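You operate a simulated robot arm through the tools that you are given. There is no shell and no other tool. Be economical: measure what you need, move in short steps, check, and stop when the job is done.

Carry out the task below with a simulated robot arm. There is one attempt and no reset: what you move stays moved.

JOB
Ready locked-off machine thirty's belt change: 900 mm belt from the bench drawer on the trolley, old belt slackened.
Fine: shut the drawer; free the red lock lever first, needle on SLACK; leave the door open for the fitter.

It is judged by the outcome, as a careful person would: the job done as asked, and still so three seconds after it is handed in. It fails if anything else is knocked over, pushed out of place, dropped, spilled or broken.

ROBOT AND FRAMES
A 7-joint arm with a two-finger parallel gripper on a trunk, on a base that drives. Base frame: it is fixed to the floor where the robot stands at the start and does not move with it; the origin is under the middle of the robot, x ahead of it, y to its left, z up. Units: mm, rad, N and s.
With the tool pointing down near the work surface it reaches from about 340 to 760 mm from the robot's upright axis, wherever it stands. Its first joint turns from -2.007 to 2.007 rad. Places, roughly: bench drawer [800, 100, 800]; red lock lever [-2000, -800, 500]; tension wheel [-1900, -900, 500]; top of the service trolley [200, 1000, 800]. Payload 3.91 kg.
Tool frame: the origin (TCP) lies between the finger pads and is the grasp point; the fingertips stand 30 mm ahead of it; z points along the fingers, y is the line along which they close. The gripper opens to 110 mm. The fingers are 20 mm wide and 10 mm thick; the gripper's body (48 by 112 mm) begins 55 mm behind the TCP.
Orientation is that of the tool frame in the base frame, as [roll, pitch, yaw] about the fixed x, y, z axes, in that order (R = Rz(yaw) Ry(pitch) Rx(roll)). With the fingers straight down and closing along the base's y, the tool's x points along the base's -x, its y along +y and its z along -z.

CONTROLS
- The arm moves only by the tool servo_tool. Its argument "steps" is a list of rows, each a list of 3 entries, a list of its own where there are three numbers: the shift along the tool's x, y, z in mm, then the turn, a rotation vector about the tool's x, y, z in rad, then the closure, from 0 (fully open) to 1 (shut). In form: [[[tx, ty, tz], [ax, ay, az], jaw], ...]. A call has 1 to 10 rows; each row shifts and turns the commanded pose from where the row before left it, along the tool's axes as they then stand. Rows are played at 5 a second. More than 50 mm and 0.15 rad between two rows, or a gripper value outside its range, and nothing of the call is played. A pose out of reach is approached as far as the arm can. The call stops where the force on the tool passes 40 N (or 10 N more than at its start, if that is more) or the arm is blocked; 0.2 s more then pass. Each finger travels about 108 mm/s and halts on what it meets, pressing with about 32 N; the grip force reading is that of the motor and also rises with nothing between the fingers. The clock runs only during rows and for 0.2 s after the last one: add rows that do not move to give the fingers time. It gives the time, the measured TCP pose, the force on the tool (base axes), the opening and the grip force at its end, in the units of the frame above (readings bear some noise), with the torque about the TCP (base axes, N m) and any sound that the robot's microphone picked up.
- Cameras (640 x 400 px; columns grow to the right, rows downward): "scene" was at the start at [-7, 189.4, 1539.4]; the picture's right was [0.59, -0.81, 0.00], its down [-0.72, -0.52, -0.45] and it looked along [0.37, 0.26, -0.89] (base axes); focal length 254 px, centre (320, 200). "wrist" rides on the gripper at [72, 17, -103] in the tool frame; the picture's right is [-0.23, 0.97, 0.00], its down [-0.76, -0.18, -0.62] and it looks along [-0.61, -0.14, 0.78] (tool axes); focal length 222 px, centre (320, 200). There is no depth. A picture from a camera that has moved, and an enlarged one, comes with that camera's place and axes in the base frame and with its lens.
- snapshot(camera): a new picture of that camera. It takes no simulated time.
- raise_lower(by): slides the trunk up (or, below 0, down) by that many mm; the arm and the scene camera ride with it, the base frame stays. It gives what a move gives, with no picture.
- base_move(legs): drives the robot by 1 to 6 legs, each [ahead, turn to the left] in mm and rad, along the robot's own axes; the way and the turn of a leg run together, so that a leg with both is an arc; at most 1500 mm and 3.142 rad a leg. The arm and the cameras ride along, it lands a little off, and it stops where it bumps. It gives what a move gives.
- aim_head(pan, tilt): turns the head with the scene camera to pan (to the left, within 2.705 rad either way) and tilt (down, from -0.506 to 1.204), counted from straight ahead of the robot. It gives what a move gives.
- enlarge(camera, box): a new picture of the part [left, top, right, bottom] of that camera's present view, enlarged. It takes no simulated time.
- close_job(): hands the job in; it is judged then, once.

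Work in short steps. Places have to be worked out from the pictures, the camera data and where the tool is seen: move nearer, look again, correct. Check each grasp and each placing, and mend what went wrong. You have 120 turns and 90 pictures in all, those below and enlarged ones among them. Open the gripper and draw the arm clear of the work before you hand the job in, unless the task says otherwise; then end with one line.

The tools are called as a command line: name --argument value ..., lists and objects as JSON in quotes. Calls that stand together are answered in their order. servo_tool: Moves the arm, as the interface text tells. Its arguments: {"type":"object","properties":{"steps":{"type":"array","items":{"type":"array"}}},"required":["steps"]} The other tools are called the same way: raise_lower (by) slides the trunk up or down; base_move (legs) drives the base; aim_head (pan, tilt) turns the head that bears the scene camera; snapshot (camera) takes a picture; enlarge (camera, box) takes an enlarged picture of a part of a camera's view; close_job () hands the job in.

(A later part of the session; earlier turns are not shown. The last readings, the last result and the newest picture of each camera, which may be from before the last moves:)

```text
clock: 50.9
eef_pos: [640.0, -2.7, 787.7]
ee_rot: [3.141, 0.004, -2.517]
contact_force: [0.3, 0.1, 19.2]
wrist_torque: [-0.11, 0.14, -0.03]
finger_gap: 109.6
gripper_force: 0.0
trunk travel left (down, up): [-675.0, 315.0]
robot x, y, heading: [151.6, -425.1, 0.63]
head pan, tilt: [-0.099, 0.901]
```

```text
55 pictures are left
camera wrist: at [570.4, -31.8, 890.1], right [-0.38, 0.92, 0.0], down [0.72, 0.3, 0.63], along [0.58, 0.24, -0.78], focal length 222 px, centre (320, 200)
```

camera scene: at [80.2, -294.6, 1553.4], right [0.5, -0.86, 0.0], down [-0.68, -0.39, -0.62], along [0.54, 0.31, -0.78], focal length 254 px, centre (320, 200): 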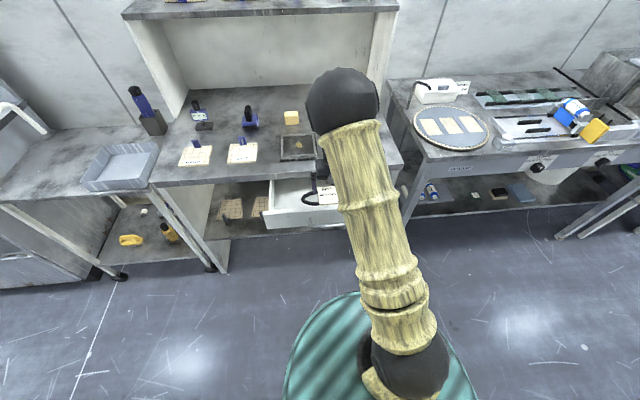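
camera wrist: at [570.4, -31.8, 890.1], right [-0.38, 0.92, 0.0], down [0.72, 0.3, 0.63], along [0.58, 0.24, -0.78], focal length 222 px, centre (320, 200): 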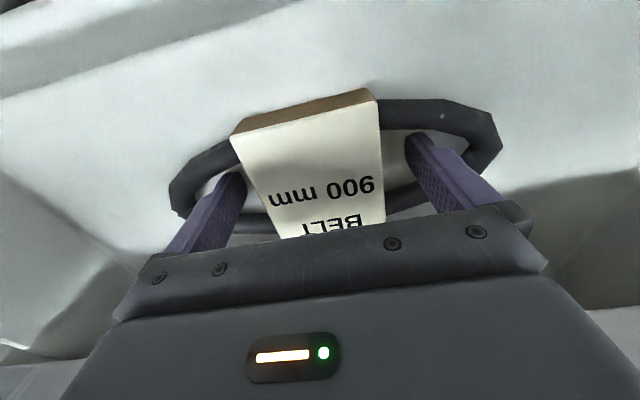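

The tips touch the floor (z≈758). I lift 3 mm and close on the sleeve.

servo_tool --steps '[[[0, 0, -4], [0, 0, 0], 0], [[0, 0, 0], [0, 0, 0], 0.5], [[0, 0, 0], [0, 0, 0], 1], [[0, 0, 0], [0, 0, 0], 1], [[0, 0, 0], [0, 0, 0], 1]]'

servo_tool --steps '[[[0, 0, -15], [0, 0, 0], 1], [[0, 0, -15], [0, 0, 0], 1], [[0, 0, 0], [0, 0, 0], 1]]'

snapshot --camera "wrist"

```text
clock: 52.0
eef_pos: [639.4, -3.3, 790.6]
ee_rot: [-3.141, 0.0, -2.519]
contact_force: [0.4, -0.3, -0.2]
wrist_torque: [0.0, 0.04, -0.03]
finger_gap: 74.8
gripper_force: 32.0
trunk travel left (down, up): [-675.0, 315.0]
robot x, y, heading: [154.0, -421.1, 0.624]
head pan, tilt: [-0.099, 0.901]
```

```text
clock: 52.9
eef_pos: [639.9, -3.5, 818.7]
ee_rot: [3.142, -0.002, -2.519]
contact_force: [0.5, -0.4, -2.3]
wrist_torque: [-0.01, -0.04, -0.04]
finger_gap: 74.7
gripper_force: 32.3
trunk travel left (down, up): [-675.0, 315.0]
robot x, y, heading: [151.1, -421.5, 0.626]
head pan, tilt: [-0.099, 0.901]
```

```text
54 pictures are left
camera wrist: at [570.8, -31.9, 921.7], right [-0.38, 0.92, 0.0], down [0.72, 0.3, 0.62], along [0.57, 0.24, -0.78], focal length 222 px, centre (320, 200)
```

wrist: 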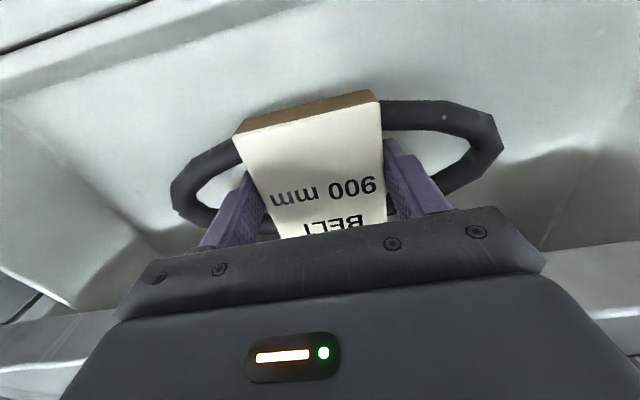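

Held firmly. I lift it well clear and look toward the trolley.

servo_tool --steps '[[[0, 0, -30], [0, 0, 0], 1], [[0, 0, -30], [0, 0, 0], 1], [[0, 0, -30], [0, 0, 0], 1], [[0, 0, -30], [0, 0, 0], 1], [[10, 0, -30], [0, 0, 0], 1], [[30, 0, -20], [0, 0, 0], 1], [[40, 0, 0], [0, 0, 0], 1], [[40, 0, 0], [0, 0, 0], 1]]'

aim_head --pan 0.7 --tilt 0.8

snapshot --camera "scene"

```text
clock: 54.6
eef_pos: [538.2, -70.8, 989.9]
ee_rot: [-3.141, 0.001, -2.519]
contact_force: [0.0, -0.5, -1.8]
wrist_torque: [-0.04, -0.04, 0.03]
finger_gap: 74.7
gripper_force: 32.2
trunk travel left (down, up): [-675.0, 315.0]
robot x, y, heading: [150.7, -421.3, 0.632]
head pan, tilt: [-0.099, 0.901]
```

```text
clock: 55.8
eef_pos: [539.0, -70.2, 988.9]
ee_rot: [-3.141, -0.002, -2.518]
contact_force: [-1.1, 0.1, -2.1]
wrist_torque: [0.04, 0.02, 0.0]
finger_gap: 74.5
gripper_force: 32.0
trunk travel left (down, up): [-675.0, 315.0]
robot x, y, heading: [153.0, -419.4, 0.63]
head pan, tilt: [0.7, 0.799]
```

```text
53 pictures are left
camera scene: at [35.1, -254.2, 1561.3], right [0.97, -0.24, 0.0], down [-0.17, -0.7, -0.7], along [0.17, 0.68, -0.72], focal length 254 px, centre (320, 200)
```

scene: 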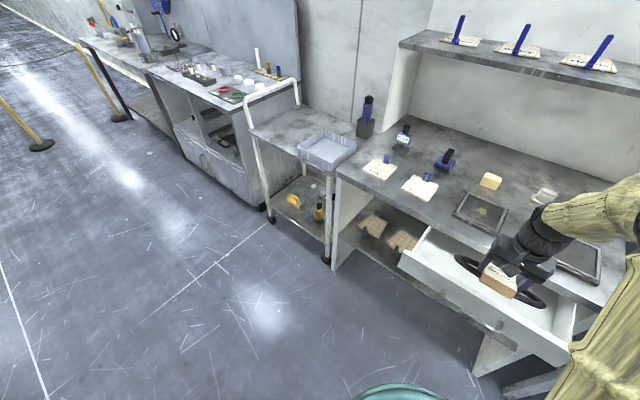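

Trolley top's free area is left of the grey tray, around (220,1090). I drive along the bench to stand in front of it.

base_move --legs '[[-60, 0], [0, 1.56], [1150, 0], [0, -1.56]]'

aim_head --pan 0.0 --tilt 0.9

snapshot --camera "scene"

```text
clock: 69.7
eef_pos: [-134.5, 836.1, 987.9]
ee_rot: [3.141, -0.001, -2.55]
contact_force: [-0.4, 0.1, -2.0]
wrist_torque: [0.02, 0.02, -0.06]
finger_gap: 74.8
gripper_force: 31.6
trunk travel left (down, up): [-675.0, 315.0]
robot x, y, heading: [-531.7, 498.8, 0.593]
head pan, tilt: [0.7, 0.799]
```

```text
clock: 70.8
eef_pos: [-135.0, 836.2, 987.3]
ee_rot: [3.141, -0.003, -2.551]
contact_force: [0.1, 0.8, -2.6]
wrist_torque: [0.01, 0.02, -0.02]
finger_gap: 74.5
gripper_force: 32.3
trunk travel left (down, up): [-675.0, 315.0]
robot x, y, heading: [-534.7, 494.8, 0.596]
head pan, tilt: [0.0, 0.901]
```

```text
52 pictures are left
camera scene: at [-603.2, 632.8, 1553.4], right [0.56, -0.83, 0.0], down [-0.65, -0.44, -0.62], along [0.51, 0.35, -0.78], focal length 254 px, centre (320, 200)
```

scene: 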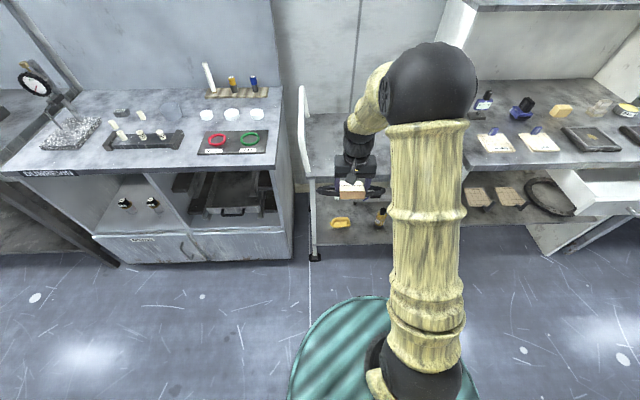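

I turn slightly and go forward to bring the trolley's free area within reach.

base_move --legs '[[0, 0.05], [280, 0]]'

snapshot --camera "scene"

snapshot --camera "wrist"

```text
clock: 73.2
eef_pos: [67.3, 1025.6, 987.1]
ee_rot: [3.141, -0.001, -2.492]
contact_force: [0.6, 0.1, -1.2]
wrist_torque: [-0.05, -0.02, 0.02]
finger_gap: 74.6
gripper_force: 31.8
trunk travel left (down, up): [-675.0, 315.0]
robot x, y, heading: [-311.8, 664.7, 0.65]
head pan, tilt: [0.0, 0.901]
```

```text
51 pictures are left
camera scene: at [-388.9, 796.0, 1553.4], right [0.61, -0.8, 0.0], down [-0.62, -0.47, -0.62], along [0.49, 0.38, -0.78], focal length 254 px, centre (320, 200)
```

scene: 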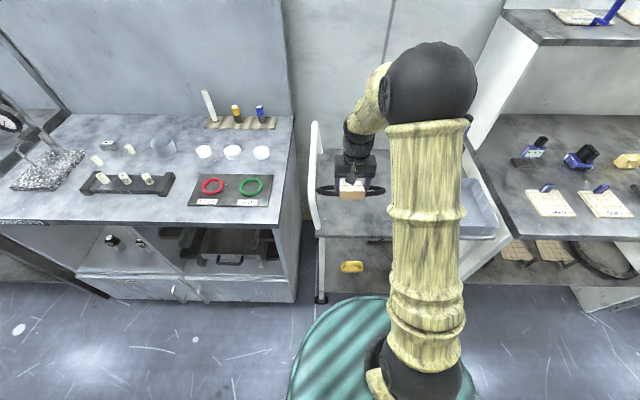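

```text
50 pictures are left
camera wrist: at [-1.1, 995.1, 1090.4], right [-0.41, 0.91, 0.0], down [0.72, 0.32, 0.62], along [0.57, 0.25, -0.78], focal length 222 px, centre (320, 200)
```

wrist: 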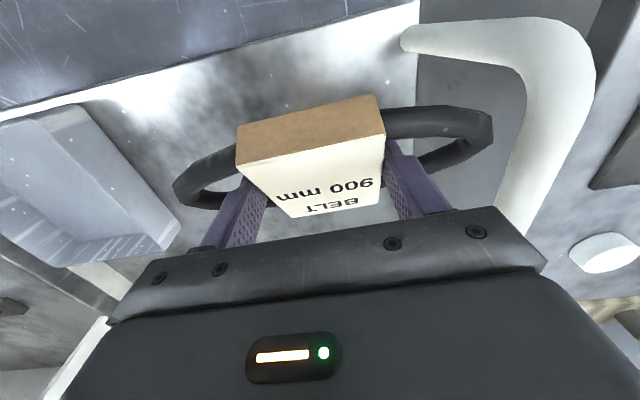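

Trolley top at z≈800 spans v≈560 (tray) to ≈900 (handle side). I move over the middle, target (150,1011), and look before lowering.

servo_tool --steps '[[[-14, -16, 0], [0, 0, 0], 1], [[-14, -16, 0], [0, 0, 0], 1], [[-14, -15, 0], [0, 0, 0], 1], [[-15, -15, 0], [0, 0, 0], 1], [[0, 0, 30], [0, 0, 0], 1], [[0, 0, 30], [0, 0, 0], 1], [[0, 0, 0], [0, 0, 0], 1]]'

snapshot --camera "wrist"

enlarge --camera "scene" --box '[280, 110, 520, 260]'

```text
clock: 74.8
eef_pos: [149.5, 1008.9, 925.9]
ee_rot: [3.141, -0.002, -2.494]
contact_force: [1.1, -0.4, -2.4]
wrist_torque: [0.05, -0.02, 0.03]
finger_gap: 74.8
gripper_force: 31.9
trunk travel left (down, up): [-675.0, 315.0]
robot x, y, heading: [-313.8, 661.6, 0.65]
head pan, tilt: [0.0, 0.901]
```

```text
49 pictures are left
camera wrist: at [80.5, 977.6, 1028.0], right [-0.41, 0.91, 0.0], down [0.72, 0.32, 0.62], along [0.57, 0.25, -0.78], focal length 222 px, centre (320, 200)
```

wrist: 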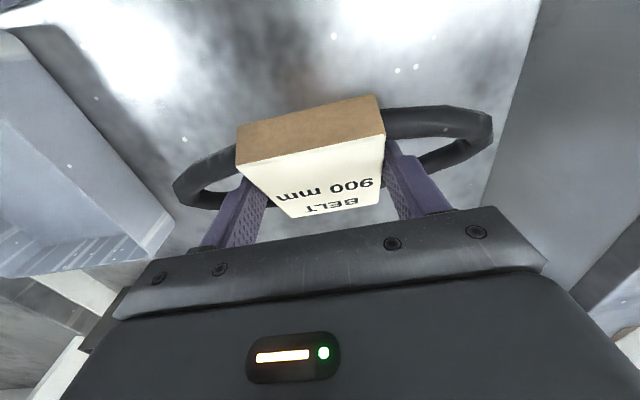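

```text
2.67 times, centred on (400, 185) of scene
camera zoom: at [-389.7, 795.2, 1553.5], right [0.61, -0.8, 0.0], down [-0.62, -0.47, -0.62], along [0.49, 0.38, -0.78], focal length 677 px, centre (107, 240)
```

zoom: 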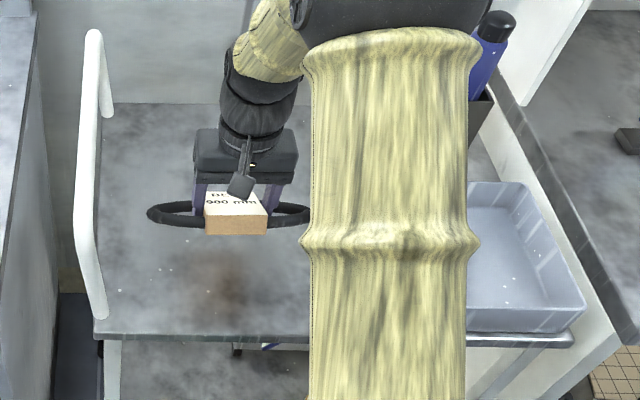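

The spot is clear on all sides. I lower to z≈845, then probe down gently.

servo_tool --steps '[[[0, 0, 25], [0, 0, 0], 1], [[0, 0, 25], [0, 0, 0], 1], [[0, 0, 25], [0, 0, 0], 1], [[0, 0, 5], [0, 0, 0], 1], [[0, 0, 0], [0, 0, 0], 1]]'

servo_tool --steps '[[[0, 0, 3], [0, 0, 0], 1], [[0, 0, 3], [0, 0, 0], 1], [[0, 0, 3], [0, 0, 0], 1], [[0, 0, 0], [0, 0, 0], 1]]'

```text
clock: 76.0
eef_pos: [147.5, 1009.4, 849.8]
ee_rot: [3.141, 0.004, -2.491]
contact_force: [1.5, 2.6, 29.2]
wrist_torque: [0.07, 0.41, 0.16]
finger_gap: 74.9
gripper_force: 32.0
trunk travel left (down, up): [-675.0, 315.0]
robot x, y, heading: [-313.6, 667.5, 0.652]
head pan, tilt: [0.0, 0.901]
```

```text
clock: 76.3
eef_pos: [149.1, 1009.5, 849.6]
ee_rot: [-3.141, 0.005, -2.493]
contact_force: [-6.7, -5.3, 18.2]
wrist_torque: [-0.44, 0.27, -0.05]
finger_gap: 74.7
gripper_force: 31.6
trunk travel left (down, up): [-675.0, 315.0]
robot x, y, heading: [-311.4, 669.0, 0.649]
head pan, tilt: [0.0, 0.901]
stopped in row 1: the force on the tool passed its limit (the readings are from after the stop); the commanded pose is now the measured one
```

Contact with the trolley top at TCP z≈850. I release slowly and rise.

servo_tool --steps '[[[0, 0, -1], [0, 0, 0], 0.7], [[0, 0, 0], [0, 0, 0], 0.0], [[0, 0, 0], [0, 0, 0], 0], [[0, 0, -20], [0, 0, 0], 0], [[0, 0, -30], [0, 0, 0], 0], [[0, 0, -40], [0, 0, 0], 0], [[0, 0, -40], [0, 0, 0], 0], [[20, 0, -20], [0, 0, 0], 0], [[40, 0, 0], [0, 0, 0], 0]]'

snapshot --camera "wrist"

enlarge --camera "scene" --box '[280, 110, 520, 260]'

```text
clock: 78.3
eef_pos: [98.9, 971.5, 996.5]
ee_rot: [-3.141, 0.006, -2.493]
contact_force: [-0.5, -0.6, 0.0]
wrist_torque: [0.0, 0.02, 0.0]
finger_gap: 110.1
gripper_force: 0.1
trunk travel left (down, up): [-675.0, 315.0]
robot x, y, heading: [-311.7, 666.2, 0.651]
head pan, tilt: [0.0, 0.901]
```

```text
47 pictures are left
camera wrist: at [32.1, 940.1, 1098.8], right [-0.41, 0.91, 0.0], down [0.71, 0.32, 0.63], along [0.57, 0.26, -0.78], focal length 222 px, centre (320, 200)
```

wrist: 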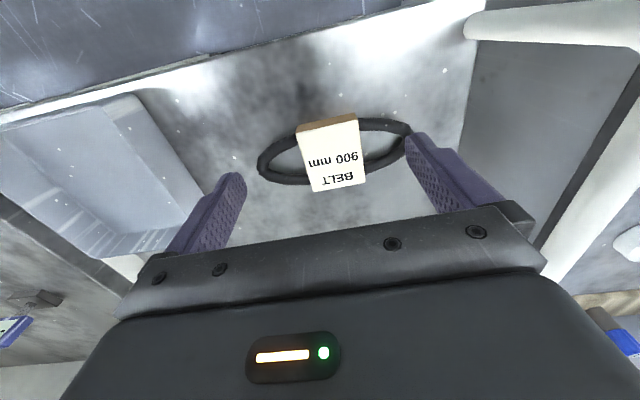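

```text
2.67 times, centred on (400, 185) of scene
camera zoom: at [-390.4, 794.7, 1553.5], right [0.61, -0.8, 0.0], down [-0.62, -0.47, -0.62], along [0.49, 0.38, -0.78], focal length 677 px, centre (107, 240)
```

zoom: 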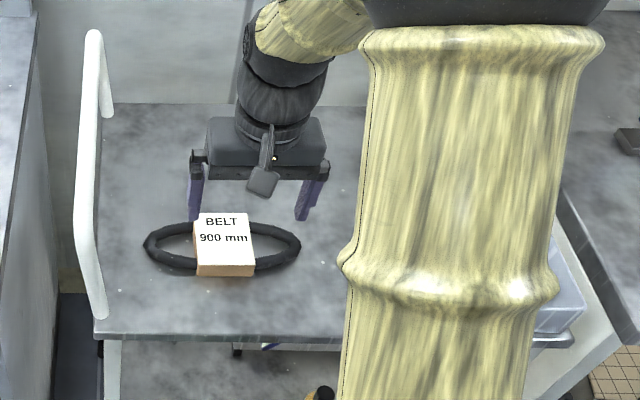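

The 900 mm belt lies flat on the trolley. I return to the drawer.

base_move --legs '[[-270, 0], [0, -1.6], [1145, 0], [0, 1.57]]'

aim_head --pan -0.1 --tilt 0.9

snapshot --camera "scene"

snapshot --camera "wrist"

```text
clock: 93.5
eef_pos: [534.6, -169.0, 996.0]
ee_rot: [-3.141, 0.005, -2.554]
contact_force: [0.6, 0.8, 1.1]
wrist_torque: [-0.01, -0.04, 0.01]
finger_gap: 109.6
gripper_force: 0.1
trunk travel left (down, up): [-675.0, 315.0]
robot x, y, heading: [102.3, -454.3, 0.593]
head pan, tilt: [0.0, 0.901]
```

```text
clock: 94.1
eef_pos: [534.2, -170.6, 995.2]
ee_rot: [-3.141, 0.004, -2.552]
contact_force: [-0.5, 0.1, 0.8]
wrist_torque: [-0.02, 0.01, -0.03]
finger_gap: 110.3
gripper_force: 0.0
trunk travel left (down, up): [-675.0, 315.0]
robot x, y, heading: [106.7, -454.3, 0.588]
head pan, tilt: [-0.099, 0.901]
```

```text
45 pictures are left
camera scene: at [37.8, -322.8, 1553.4], right [0.47, -0.88, 0.0], down [-0.69, -0.37, -0.62], along [0.55, 0.29, -0.78], focal length 254 px, centre (320, 200)
```

scene: 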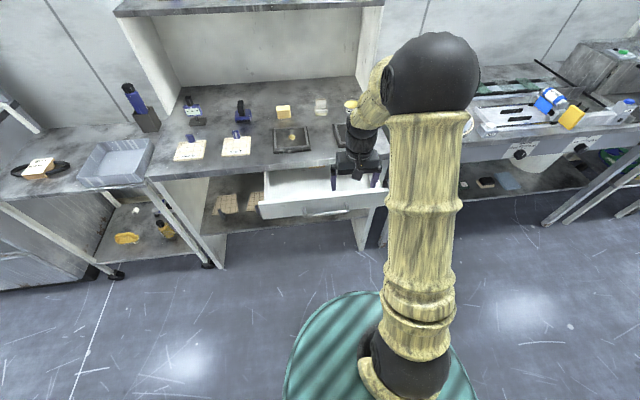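

```text
44 pictures are left
camera wrist: at [464.6, -196.9, 1098.4], right [-0.35, 0.94, 0.0], down [0.73, 0.27, 0.63], along [0.59, 0.22, -0.78], focal length 222 px, centre (320, 200)
```

wrist: 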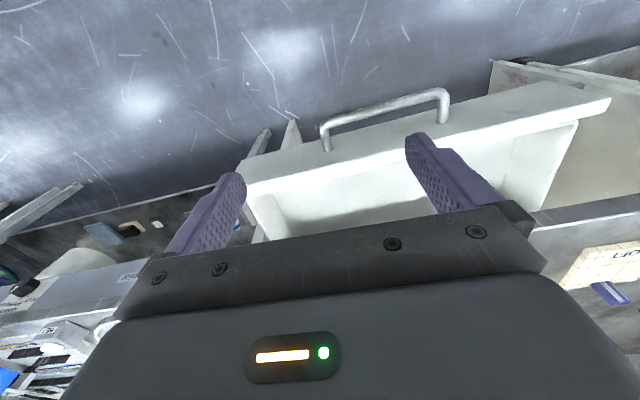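

Bar centre ≈ (523,-86). I close the fingers, move in front of the bar, and lower so the closed fingers can push its middle.

servo_tool --steps '[[[8, 23, 0], [0, 0, -0.03], 1], [[8, 23, 0], [0, 0, 0], 1], [[4, 22, 0], [0, 0, 0], 1], [[0, 0, 35], [0, 0, 0], 1], [[0, 0, 35], [0, 0, 0], 1], [[0, 0, 0], [0, 0, 0], 1]]'

snapshot --camera "wrist"

```text
clock: 95.5
eef_pos: [476.8, -126.2, 926.2]
ee_rot: [-3.141, 0.003, -2.524]
contact_force: [0.1, 0.0, -0.4]
wrist_torque: [0.0, 0.01, 0.0]
finger_gap: 0.2
gripper_force: 32.2
trunk travel left (down, up): [-675.0, 315.0]
robot x, y, heading: [105.0, -453.4, 0.595]
head pan, tilt: [-0.099, 0.901]
```

```text
43 pictures are left
camera wrist: at [407.1, -155.5, 1029.8], right [-0.38, 0.93, 0.0], down [0.72, 0.29, 0.63], along [0.58, 0.24, -0.78], focal length 222 px, centre (320, 200)
```

wrist: 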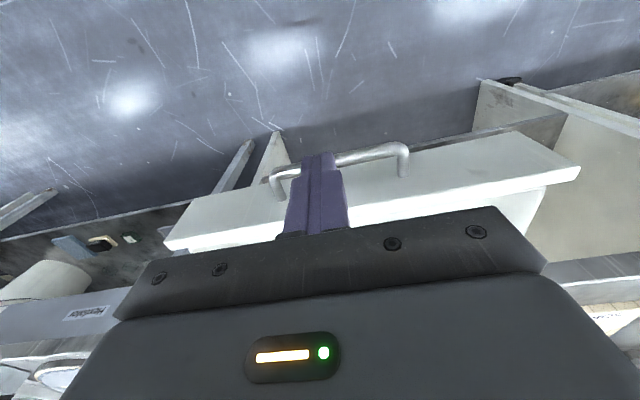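

Clear by ~60 mm in front of the bar. I lower to bar height and begin pushing.

servo_tool --steps '[[[0, 7, 35], [0, 0, 0], 1], [[0, 0, 35], [0, 0, 0], 1], [[0, 0, 35], [0, 0, 0], 1], [[0, 0, 33], [0, 0, 0], 1], [[0, 0, 0], [0, 0, 0], 1]]'

servo_tool --steps '[[[-15, 0, 0], [0, 0, 0], 1], [[-15, 0, 0], [0, 0, 0], 1], [[-12, 0, 0], [0, 0, 0], 1], [[-10, 0, 0], [0, 0, 0], 1], [[-10, 0, 0], [0, 0, 0], 1], [[-10, 0, 0], [0, 0, 0], 1], [[-10, 0, 0], [0, 0, 0], 1]]'

snapshot --camera "wrist"

```text
clock: 96.7
eef_pos: [476.4, -122.2, 786.9]
ee_rot: [3.14, 0.003, -2.524]
contact_force: [0.3, -0.6, -0.7]
wrist_torque: [-0.01, 0.0, 0.0]
finger_gap: 0.0
gripper_force: 31.9
trunk travel left (down, up): [-675.0, 315.0]
robot x, y, heading: [104.7, -451.8, 0.588]
head pan, tilt: [-0.099, 0.901]
```

```text
clock: 98.3
eef_pos: [544.6, -71.7, 786.6]
ee_rot: [-3.142, 0.003, -2.524]
contact_force: [0.0, -0.2, 0.2]
wrist_torque: [-0.01, 0.03, -0.03]
finger_gap: 0.0
gripper_force: 32.0
trunk travel left (down, up): [-675.0, 315.0]
robot x, y, heading: [108.2, -453.4, 0.59]
head pan, tilt: [-0.099, 0.901]
```

```text
42 pictures are left
camera wrist: at [473.8, -101.2, 889.0], right [-0.38, 0.93, 0.0], down [0.72, 0.29, 0.63], along [0.58, 0.24, -0.78], focal length 222 px, centre (320, 200)
```

wrist: 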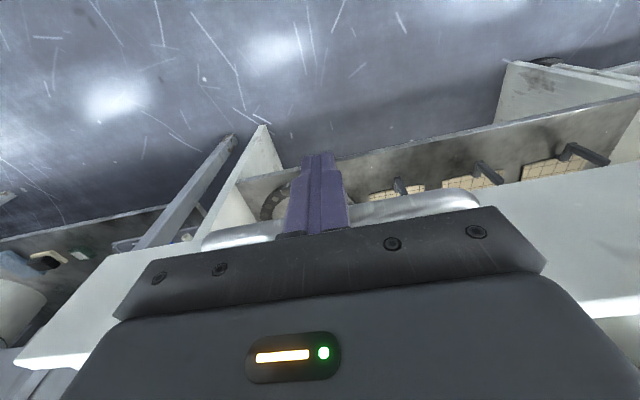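

No resistance yet, the bar is just behind the fingers. I continue pushing inward.

servo_tool --steps '[[[-12, 0, 0], [0, 0, 0], 1], [[-12, 0, 0], [0, 0, 0], 1], [[-12, 0, 0], [0, 0, 0], 1], [[-12, 0, 0], [0, 0, 0], 1], [[-12, 0, 0], [0, 0, 0], 1], [[-12, 0, 0], [0, 0, 0], 1], [[-12, 0, 0], [0, 0, 0], 1], [[-8, 0, 0], [0, 0, 0], 1], [[0, 0, 0], [0, 0, 0], 1]]'

enlarge --camera "scene" --box '[240, 120, 400, 220]'

snapshot --camera "wrist"

```text
clock: 100.3
eef_pos: [618.7, -19.5, 788.1]
ee_rot: [-3.142, 0.003, -2.524]
contact_force: [0.2, 0.2, 0.9]
wrist_torque: [-0.01, 0.01, -0.02]
finger_gap: 0.2
gripper_force: 31.9
trunk travel left (down, up): [-675.0, 315.0]
robot x, y, heading: [107.8, -451.8, 0.589]
head pan, tilt: [-0.099, 0.901]
```

```text
4.00 times, centred on (320, 170) of scene
camera zoom: at [37.8, -322.8, 1553.4], right [0.47, -0.88, 0.0], down [-0.69, -0.37, -0.62], along [0.55, 0.29, -0.78], focal length 1015 px, centre (320, 320)
```

zoom: 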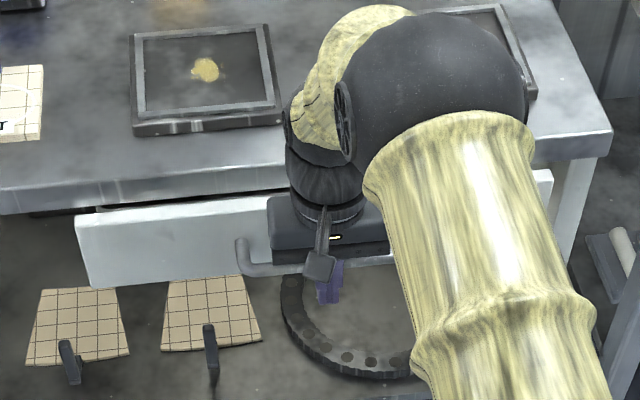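

```text
40 pictures are left
camera wrist: at [549.3, -48.7, 890.6], right [-0.38, 0.93, 0.0], down [0.72, 0.3, 0.63], along [0.58, 0.24, -0.78], focal length 222 px, centre (320, 200)
```

wrist: 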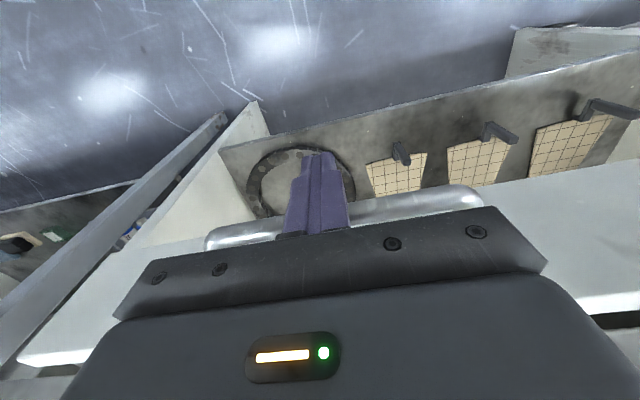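

Almost shut. I keep pushing in small steps until it bottoms out.

servo_tool --steps '[[[-6, 0, 0], [0, 0, 0], 1], [[-6, 0, 0], [0, 0, 0], 1], [[-6, 0, 0], [0, 0, 0], 1], [[-5, 0, 0], [0, 0, 0], 1], [[-5, 0, 0], [0, 0, 0], 1], [[-5, 0, 0], [0, 0, 0], 1], [[-4, 0, 0], [0, 0, 0], 1], [[-4, 0, 0], [0, 0, 0], 1], [[0, 0, 0], [0, 0, 0], 1]]'

enlarge --camera "scene" --box '[240, 120, 400, 220]'

```text
clock: 101.4
eef_pos: [631.2, -11.6, 786.3]
ee_rot: [-3.141, -0.02, -2.524]
contact_force: [-11.4, -8.4, 4.6]
wrist_torque: [0.13, -0.18, 0.07]
finger_gap: 0.0
gripper_force: 31.8
trunk travel left (down, up): [-675.0, 315.0]
robot x, y, heading: [104.6, -451.9, 0.591]
head pan, tilt: [-0.099, 0.901]
stopped in row 5: the force on the tool passed its limit (the readings are from after the stop); the commanded pose is now the measured one
```

```text
4.00 times, centred on (320, 170) of scene
camera zoom: at [35.6, -324.5, 1553.6], right [0.47, -0.88, 0.0], down [-0.69, -0.37, -0.62], along [0.55, 0.29, -0.78], focal length 1015 px, centre (320, 320)
```

zoom: 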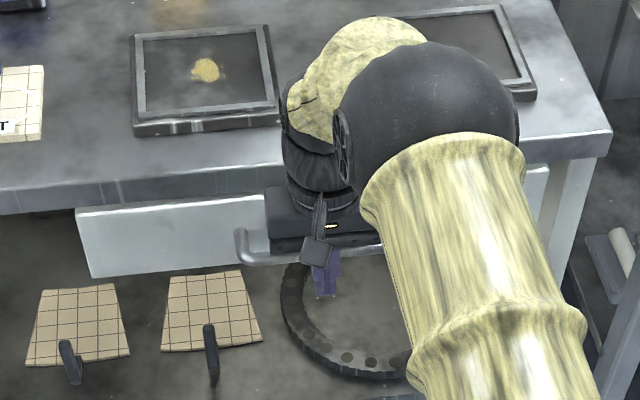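

Stopped with ~40 N on the bar (contact height fits the bar, not the body). I push once more to see whether it is really at its stop.

servo_tool --steps '[[[-3, 0, 0], [0, 0, 0], 1], [[-3, 0, 0], [0, 0, 0], 1], [[-3, 0, 0], [0, 0, 0], 1], [[-3, 0, 0], [0, 0, 0], 1], [[0, 0, 0], [0, 0, 0], 1]]'

servo_tool --steps '[[[20, 0, 0], [0, 0, 0], 1], [[40, 0, 0], [0, 0, 0], 1], [[40, 0, 0], [0, 0, 0], 1], [[0, 0, -40], [0, 0, 0], 1], [[0, 0, -40], [0, 0, 0], 1], [[0, 0, -40], [0, 0, 0], 1], [[0, 40, -40], [0, 0, 0], 1], [[0, 50, -20], [0, 0, 0], 1], [[0, 50, 0], [0, 0, 0], 1]]'

enlarge --camera "scene" --box '[240, 120, 400, 220]'

```text
clock: 101.9
eef_pos: [630.3, -11.9, 782.2]
ee_rot: [-3.141, -0.034, -2.524]
contact_force: [-12.5, -9.8, 4.6]
wrist_torque: [0.15, -0.22, 0.02]
finger_gap: 0.1
gripper_force: 31.9
trunk travel left (down, up): [-675.0, 315.0]
robot x, y, heading: [103.6, -454.4, 0.59]
head pan, tilt: [-0.099, 0.901]
stopped in row 2: the force on the tool passed its limit (the readings are from after the stop); the commanded pose is now the measured one
```

```text
refused: row 7 steps farther than a row can; nothing moved
```

```text
4.00 times, centred on (320, 170) of scene
camera zoom: at [35.3, -324.8, 1553.5], right [0.47, -0.88, 0.0], down [-0.69, -0.37, -0.62], along [0.55, 0.29, -0.78], focal length 1015 px, centre (320, 320)
```

zoom: 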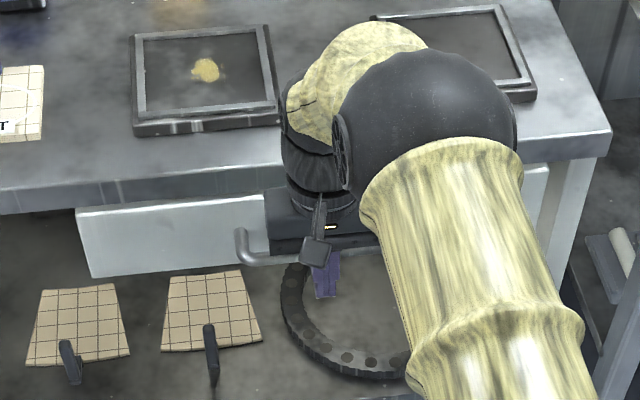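

It no longer moves: drawer shut. I withdraw and rise.

servo_tool --steps '[[[20, 0, 0], [0, 0, 0], 1], [[40, 0, 0], [0, 0, 0], 1], [[40, 0, 0], [0, 0, 0], 1], [[0, 0, -40], [0, 0, 0], 1], [[0, 0, -40], [0, 0, 0], 1], [[0, 0, -40], [0, 0, 0], 1], [[0, 0, -40], [0, 0, 0], 1], [[0, 40, -20], [0, 0, 0], 1], [[0, 40, 0], [0, 0, 0], 1]]'

snapshot --camera "wrist"

aim_head --pan -0.4 --tilt 0.9

snapshot --camera "scene"

```text
clock: 103.9
eef_pos: [509.5, 3.2, 967.1]
ee_rot: [-3.138, -0.027, -2.524]
contact_force: [-0.3, -0.2, -0.2]
wrist_torque: [-0.01, 0.02, 0.02]
finger_gap: 0.0
gripper_force: 31.9
trunk travel left (down, up): [-675.0, 315.0]
robot x, y, heading: [104.5, -449.6, 0.588]
head pan, tilt: [-0.099, 0.901]
```

```text
37 pictures are left
camera wrist: at [443.1, -23.3, 1071.2], right [-0.38, 0.93, -0.01], down [0.74, 0.31, 0.6], along [0.56, 0.22, -0.8], focal length 222 px, centre (320, 200)
```

wrist: 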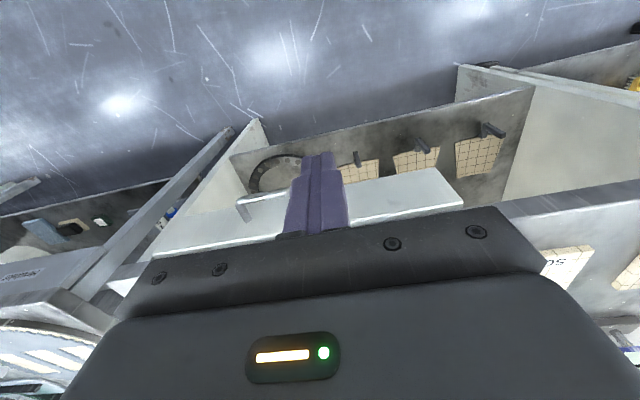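

```text
clock: 104.7
eef_pos: [511.2, 3.0, 966.1]
ee_rot: [-3.14, -0.028, -2.525]
contact_force: [-0.1, -0.4, 0.4]
wrist_torque: [0.03, -0.02, 0.01]
finger_gap: 0.0
gripper_force: 31.6
trunk travel left (down, up): [-675.0, 315.0]
robot x, y, heading: [106.0, -450.5, 0.59]
head pan, tilt: [-0.4, 0.901]
```

```text
36 pictures are left
camera scene: at [45.3, -344.1, 1553.4], right [0.19, -0.98, 0.0], down [-0.77, -0.15, -0.62], along [0.61, 0.12, -0.78], focal length 254 px, centre (320, 200)
```

scene: 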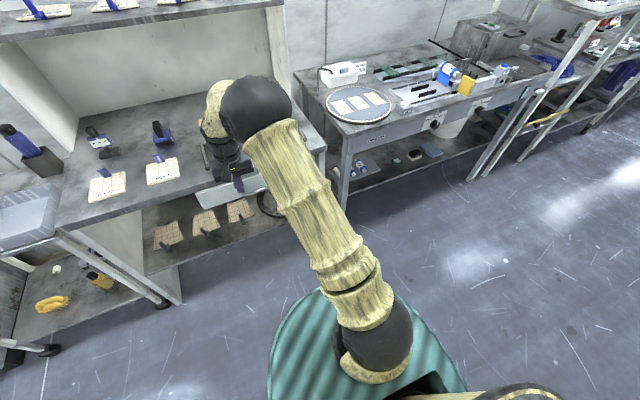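

Drawer is shut (bar back at its original place). Now I turn around and drive part-way to machine 30 for a closer look.

base_move --legs '[[0, 2.618], [950, 0], [0, 0.6]]'

aim_head --pan 0.0 --tilt 0.6

snapshot --camera "scene"

```text
clock: 117.6
eef_pos: [-1191.9, -1044.3, 966.6]
ee_rot: [-3.14, -0.029, 0.733]
contact_force: [0.9, 0.7, -0.2]
wrist_torque: [-0.02, -0.01, 0.01]
finger_gap: 0.2
gripper_force: 31.9
trunk travel left (down, up): [-675.0, 315.0]
robot x, y, heading: [-840.0, -551.3, -2.435]
head pan, tilt: [-0.4, 0.901]
```

```text
clock: 118.5
eef_pos: [-1192.4, -1044.3, 967.2]
ee_rot: [-3.14, -0.029, 0.734]
contact_force: [1.1, -0.1, 0.4]
wrist_torque: [0.0, -0.02, 0.01]
finger_gap: 0.0
gripper_force: 32.4
trunk travel left (down, up): [-675.0, 315.0]
robot x, y, heading: [-839.8, -546.3, -2.431]
head pan, tilt: [0.0, 0.6]
```

```text
35 pictures are left
camera scene: at [-761.2, -681.8, 1578.2], right [-0.65, 0.76, 0.0], down [0.43, 0.37, -0.82], along [-0.63, -0.54, -0.57], focal length 254 px, centre (320, 200)
```

scene: 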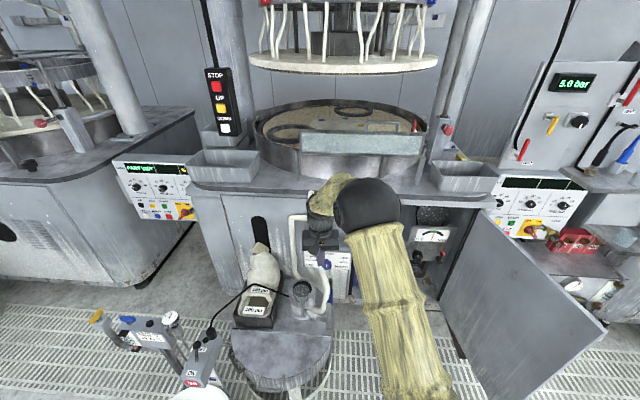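

Lever ≈(-1940,-803,535), wheel ≈(-1890,-930,480); door edge and a stand leave a corridor. I retract the arm and lower the trunk before approaching.

servo_tool --steps '[[[40, -25, 0], [0, 0, 0], 1], [[40, -25, 0], [0, 0, 0], 1], [[40, -25, 0], [0, 0, 0], 1], [[40, -25, 0], [0, 0, 0], 1], [[20, -25, 0], [0, 0, 0], 1], [[0, -25, 0], [0, 0, 0], 1]]'

raise_lower --by -300

base_move --legs '[[0, -0.594], [420, 0], [0, 0.507]]'

aim_head --pan -0.25 --tilt 0.75

snapshot --camera "scene"

```text
clock: 119.8
eef_pos: [-1159.4, -814.2, 971.7]
ee_rot: [-3.14, -0.029, 0.733]
contact_force: [0.2, -0.1, 0.1]
wrist_torque: [-0.04, 0.0, -0.01]
finger_gap: 0.0
gripper_force: 31.4
trunk travel left (down, up): [-675.0, 315.0]
robot x, y, heading: [-839.8, -548.9, -2.434]
head pan, tilt: [0.0, 0.6]
```

```text
clock: 122.8
eef_pos: [-1159.7, -814.8, 674.0]
ee_rot: [-3.14, -0.027, 0.733]
contact_force: [-0.4, -0.3, 0.2]
wrist_torque: [-0.01, 0.0, 0.0]
finger_gap: 0.0
gripper_force: 31.9
trunk travel left (down, up): [-375.0, 615.0]
robot x, y, heading: [-840.0, -545.2, -2.433]
head pan, tilt: [0.0, 0.6]
```

```text
clock: 128.5
eef_pos: [-1606.6, -841.4, 672.7]
ee_rot: [-3.141, -0.029, 0.655]
contact_force: [-0.2, 0.4, -1.0]
wrist_torque: [-0.01, -0.01, 0.02]
finger_gap: 0.0
gripper_force: 31.9
trunk travel left (down, up): [-375.0, 615.0]
robot x, y, heading: [-1267.8, -600.6, -2.504]
head pan, tilt: [0.0, 0.6]
```

```text
clock: 129.3
eef_pos: [-1606.4, -841.8, 673.7]
ee_rot: [-3.139, -0.028, 0.656]
contact_force: [-0.4, 0.2, 0.6]
wrist_torque: [-0.01, 0.02, -0.02]
finger_gap: 0.0
gripper_force: 32.5
trunk travel left (down, up): [-375.0, 615.0]
robot x, y, heading: [-1268.0, -601.3, -2.512]
head pan, tilt: [-0.25, 0.75]
```

```text
34 pictures are left
camera scene: at [-1204.0, -719.1, 1265.4], right [-0.37, 0.93, 0.0], down [0.63, 0.25, -0.73], along [-0.68, -0.27, -0.68], focal length 254 px, centre (320, 200)
```

scene: 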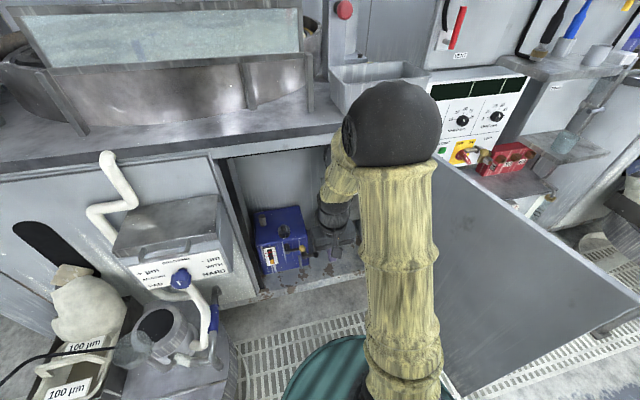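

The arm hides the panel, so I use the wrist camera: move a bit ahead/right, then pitch the fingers up toward horizontal.

servo_tool --steps '[[[-25, -25, 0], [0, 0, 0], 1], [[-25, -25, 0], [0, 0, 0], 1], [[-25, -25, 0], [0, 0, 0], 1], [[-15, -25, 0], [0, 0, 0], 1], [[0, 0, 0], [0, -0.13, 0], 1], [[0, 0, 0], [0, -0.13, 0], 1], [[0, 0, 0], [0, -0.13, 0], 1], [[0, 0, 0], [0, -0.13, 0], 1], [[0, 0, 0], [0, -0.13, 0], 1], [[0, 0, 0], [0, 0, 0], 1]]'

snapshot --camera "wrist"

```text
clock: 131.5
eef_pos: [-1740.1, -817.7, 670.2]
ee_rot: [-3.139, 0.623, 0.658]
contact_force: [-0.4, 0.6, -0.5]
wrist_torque: [0.01, 0.04, -0.02]
finger_gap: 0.1
gripper_force: 31.7
trunk travel left (down, up): [-375.0, 615.0]
robot x, y, heading: [-1269.2, -600.7, -2.508]
head pan, tilt: [-0.25, 0.75]
```

```text
33 pictures are left
camera wrist: at [-1634.1, -758.8, 710.7], right [0.45, -0.88, 0.13], down [-0.31, -0.02, 0.95], along [-0.84, -0.47, -0.28], focal length 222 px, centre (320, 200)
```

wrist: 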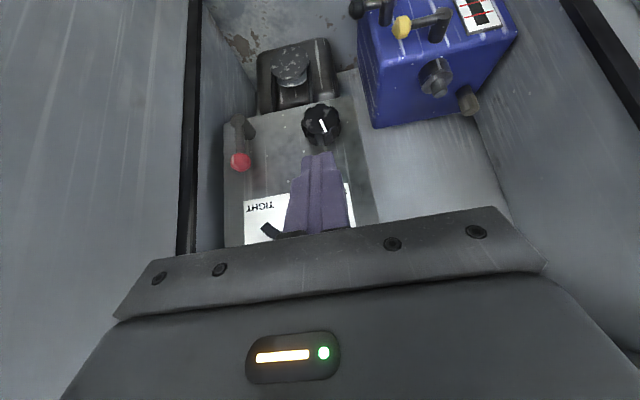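

Good upside-down view of the panel. I enlarge it.

enlarge --camera "wrist" --box '[200, 80, 380, 192]'

```text
3.56 times, centred on (290, 136) of wrist
camera zoom: at [-1634.1, -758.8, 710.7], right [0.45, -0.88, 0.13], down [-0.31, -0.02, 0.95], along [-0.84, -0.47, -0.28], focal length 790 px, centre (427, 428)
```

zoom: 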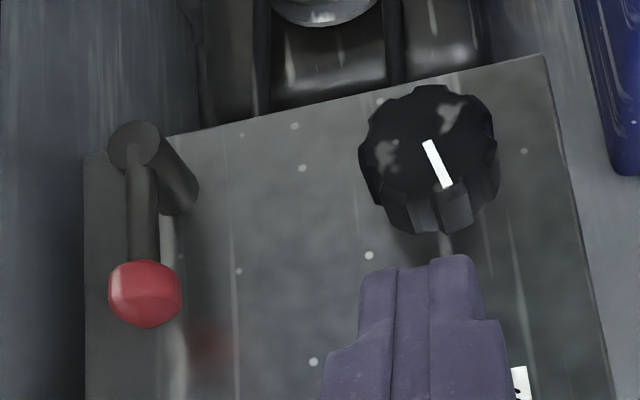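

Ball of the red lever ≈(-1970,-813,533), pivot below it at z≈462; wheel front ≈(-1886,-918,497). I turn the tool toward the lever and level it, still well outside the panel.

servo_tool --steps '[[[-32, 0, 24], [0, 0, 0], 0.55], [[18, -30, 24], [0, 0, 0], 0.55], [[18, -30, 24], [0, 0, 0], 0.55], [[0, 0, 0], [0.09, 0, 0.119], 0.55], [[0, 0, 0], [0.09, 0, 0.119], 0.55], [[0, 0, 0], [0, -0.133, 0], 0.55], [[0, 0, 0], [0, -0.133, 0], 0.55], [[0, 0, 0], [0, -0.133, 0], 0.55], [[0, 0, 0], [0, -0.133, 0], 0.55], [[0, 0, 0], [0, -0.133, 0], 0.55]]'

snapshot --camera "wrist"

```text
clock: 133.7
eef_pos: [-1806.7, -794.1, 610.3]
ee_rot: [-3.106, 1.29, 0.392]
contact_force: [-0.9, -0.3, -0.4]
wrist_torque: [-0.01, -0.02, 0.02]
finger_gap: 49.4
gripper_force: 0.1
trunk travel left (down, up): [-375.0, 615.0]
robot x, y, heading: [-1265.4, -598.0, -2.507]
head pan, tilt: [-0.25, 0.75]
```

```text
31 pictures are left
camera wrist: at [-1688.8, -767.7, 568.2], right [0.28, -0.94, 0.21], down [0.3, 0.29, 0.91], along [-0.91, -0.19, 0.37], focal length 222 px, centre (320, 200)
```

wrist: 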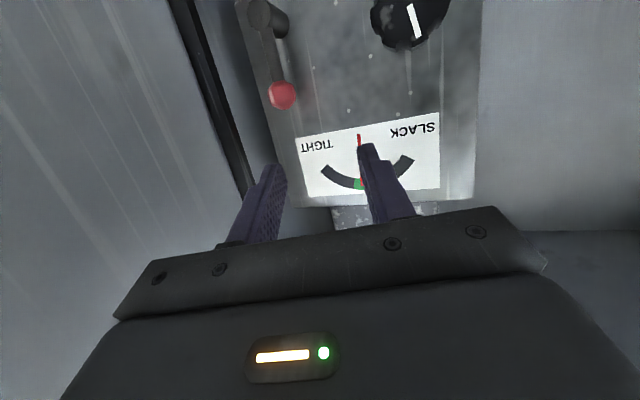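

The view locates the ball at ≈(-1957,-810,544), needle centred. The post right of it is close, so I open to ~80 mm and bring only the right finger past the ball's right side, keeping the body to the left.

servo_tool --steps '[[[8, -7, 20], [0, 0, 0], 0.27], [[8, -7, 20], [0, 0, 0], 0.27], [[7, -6, 20], [0, 0, 0], 0.27], [[0, 0, 20], [0, 0, 0], 0.27], [[0, 0, 20], [0, 0, 0], 0.27], [[0, 0, 0], [0, 0, 0], 0.27]]'

snapshot --camera "wrist"

```text
clock: 135.1
eef_pos: [-1897.7, -804.2, 559.9]
ee_rot: [-3.104, 1.288, 0.392]
contact_force: [-0.1, -0.2, 0.3]
wrist_torque: [-0.04, -0.06, -0.02]
finger_gap: 80.3
gripper_force: 0.1
trunk travel left (down, up): [-375.0, 615.0]
robot x, y, heading: [-1266.4, -602.0, -2.51]
head pan, tilt: [-0.25, 0.75]
```

```text
30 pictures are left
camera wrist: at [-1780.5, -779.2, 518.3], right [0.28, -0.94, 0.21], down [0.3, 0.29, 0.91], along [-0.91, -0.19, 0.37], focal length 222 px, centre (320, 200)
```

wrist: 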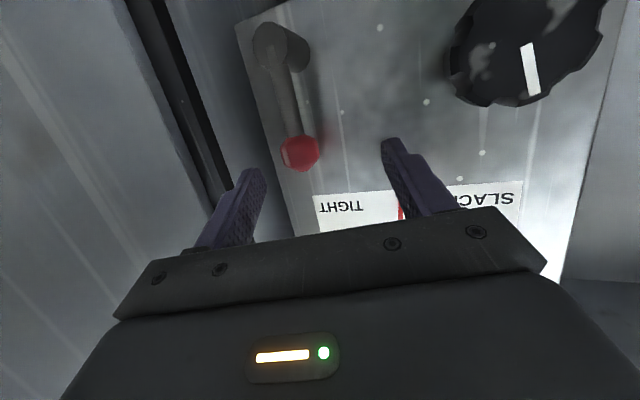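

Ball lies between the fingers with the right finger on its right. I advance 40 mm.

servo_tool --steps '[[[0, 0, 14], [0, 0, 0], 0.27], [[0, 0, 14], [0, 0, 0], 0.27], [[0, 0, 12], [0, 0, 0], 0.27], [[0, 0, 0], [0, 0, 0], 0.27]]'

snapshot --camera "wrist"

```text
clock: 136.1
eef_pos: [-1931.1, -818.6, 549.7]
ee_rot: [-3.108, 1.288, 0.39]
contact_force: [-0.3, 0.1, 0.5]
wrist_torque: [0.02, 0.05, 0.0]
finger_gap: 80.7
gripper_force: 0.1
trunk travel left (down, up): [-375.0, 615.0]
robot x, y, heading: [-1267.0, -597.6, -2.511]
head pan, tilt: [-0.25, 0.75]
```

```text
29 pictures are left
camera wrist: at [-1814.1, -792.6, 507.7], right [0.28, -0.94, 0.21], down [0.3, 0.29, 0.91], along [-0.91, -0.19, 0.37], focal length 222 px, centre (320, 200)
```

wrist: 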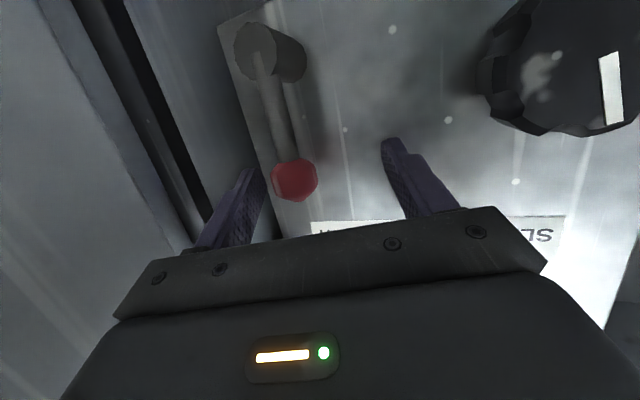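

Now I push the lever leftward (+y) with the right finger in small steps to test its direction.

servo_tool --steps '[[[0, 6, 0], [0, 0, 0], 0.27], [[0, 6, 0], [0, 0, 0], 0.27], [[0, 6, 0], [0, 0, 0], 0.27], [[1, 6, 0], [0, 0, 0], 0.27], [[1, 6, 0], [0, 0, 0], 0.27], [[2, 6, 0], [0, 0, 0], 0.27], [[2, 6, 0], [0, 0, 0], 0.27]]'

snapshot --camera "wrist"

```text
clock: 137.2
eef_pos: [-1927.0, -830.6, 548.7]
ee_rot: [-3.085, 1.29, 0.39]
contact_force: [9.5, 21.1, 8.8]
wrist_torque: [-0.47, 0.1, 0.21]
finger_gap: 72.2
gripper_force: 0.1
trunk travel left (down, up): [-375.0, 615.0]
robot x, y, heading: [-1263.5, -596.3, -2.51]
head pan, tilt: [-0.25, 0.75]
stopped in row 5: the force on the tool passed its limit (the readings are from after the stop); the commanded pose is now the measured one
```

```text
28 pictures are left
camera wrist: at [-1808.8, -808.2, 506.8], right [0.26, -0.94, 0.2], down [0.31, 0.28, 0.91], along [-0.91, -0.17, 0.37], focal length 222 px, centre (320, 200)
```

wrist: 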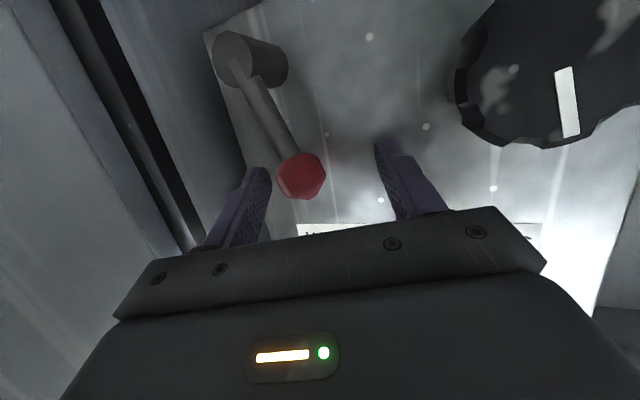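

The lever turned to the left by ~15° under the push. I continue along its arc.

servo_tool --steps '[[[1, 5, 0], [0, 0, 0], 0.27], [[2, 5, 0], [0, 0, 0], 0.27], [[2, 5, 0], [0, 0, 0], 0.27], [[2, 5, 0], [0, 0, 0], 0.27], [[3, 5, 0], [0, 0, 0], 0.27], [[3, 5, 0], [0, 0, 0], 0.27], [[3, 4, 0], [0, 0, 0], 0.27], [[4, 4, 0], [0, 0, 0], 0.27]]'

snapshot --camera "wrist"

```text
clock: 137.7
eef_pos: [-1925.7, -831.9, 549.5]
ee_rot: [-3.078, 1.294, 0.388]
contact_force: [17.8, 22.4, 13.1]
wrist_torque: [-0.67, 0.19, 0.66]
finger_gap: 72.4
gripper_force: 0.1
trunk travel left (down, up): [-375.0, 615.0]
robot x, y, heading: [-1265.8, -600.0, -2.51]
head pan, tilt: [-0.25, 0.75]
stopped in row 2: the force on the tool passed its limit (the readings are from after the stop); the commanded pose is now the measured one
```

```text
27 pictures are left
camera wrist: at [-1808.2, -809.5, 506.0], right [0.25, -0.95, 0.2], down [0.32, 0.28, 0.91], along [-0.91, -0.17, 0.37], focal length 222 px, centre (320, 200)
```

wrist: 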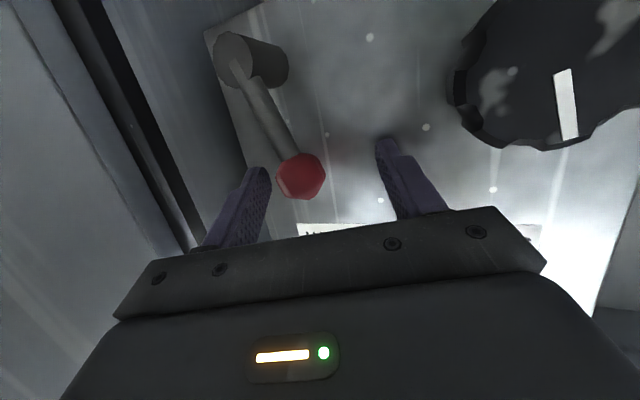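

The reaction is mostly outward (fingertips touching the panel). I back off ~10 mm and push purely leftward.

servo_tool --steps '[[[0, -2, -10], [0, 0, 0], 0.27], [[0, 0, 0], [0, 0, 0], 0.27], [[1, 5, -1], [0, 0, 0], 0.27], [[1.5, 5, -1], [0, 0, 0], 0.27], [[2, 5, -1], [0, 0, 0], 0.27], [[2, 5, -1], [0, 0, 0], 0.27], [[3, 5, -1], [0, 0, 0], 0.27], [[3, 5, -1], [0, 0, 0], 0.27]]'

snapshot --camera "wrist"

```text
clock: 139.5
eef_pos: [-1903.3, -853.7, 544.3]
ee_rot: [-3.082, 1.305, 0.381]
contact_force: [-28.5, 12.0, 25.3]
wrist_torque: [-1.02, -0.13, -1.15]
finger_gap: 70.3
gripper_force: 0.1
trunk travel left (down, up): [-375.0, 615.0]
robot x, y, heading: [-1268.4, -598.5, -2.514]
head pan, tilt: [-0.25, 0.75]
```

```text
26 pictures are left
camera wrist: at [-1786.3, -831.3, 500.3], right [0.25, -0.95, 0.2], down [0.33, 0.28, 0.9], along [-0.91, -0.16, 0.38], focal length 222 px, centre (320, 200)
```

wrist: 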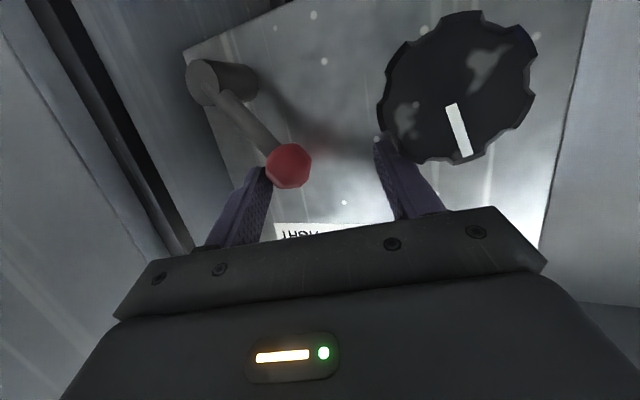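

The lever is ~30° over and moving. To avoid the wheel with the left finger I narrow the jaws around the ball, then rotate the tool along with the lever.

servo_tool --steps '[[[0, -6, 0], [0, 0, 0], 0.45], [[0, -6, 0], [0, 0, 0], 0.56], [[0, 0, 0], [0, 0, -0.12], 0.56], [[0, 0, 0], [0, 0, -0.12], 0.56], [[0, 0, 0], [0, 0, -0.12], 0.56], [[0, 0, 0], [0, 0, -0.12], 0.56]]'

snapshot --camera "wrist"

```text
clock: 140.9
eef_pos: [-1901.9, -845.3, 536.4]
ee_rot: [-2.113, 1.002, 1.43]
contact_force: [0.3, -0.1, 0.7]
wrist_torque: [-0.01, -0.02, -0.02]
finger_gap: 48.4
gripper_force: 0.1
trunk travel left (down, up): [-375.0, 615.0]
robot x, y, heading: [-1265.8, -602.1, -2.513]
head pan, tilt: [-0.25, 0.75]
```

```text
25 pictures are left
camera wrist: at [-1797.4, -788.3, 496.8], right [0.38, -0.89, -0.26], down [0.44, -0.07, 0.9], along [-0.82, -0.45, 0.36], focal length 222 px, centre (320, 200)
```

wrist: 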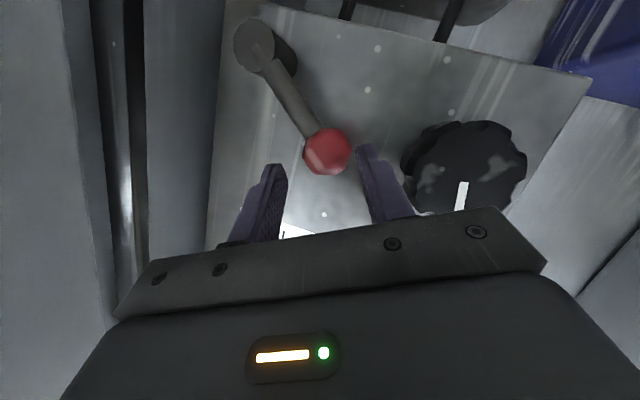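

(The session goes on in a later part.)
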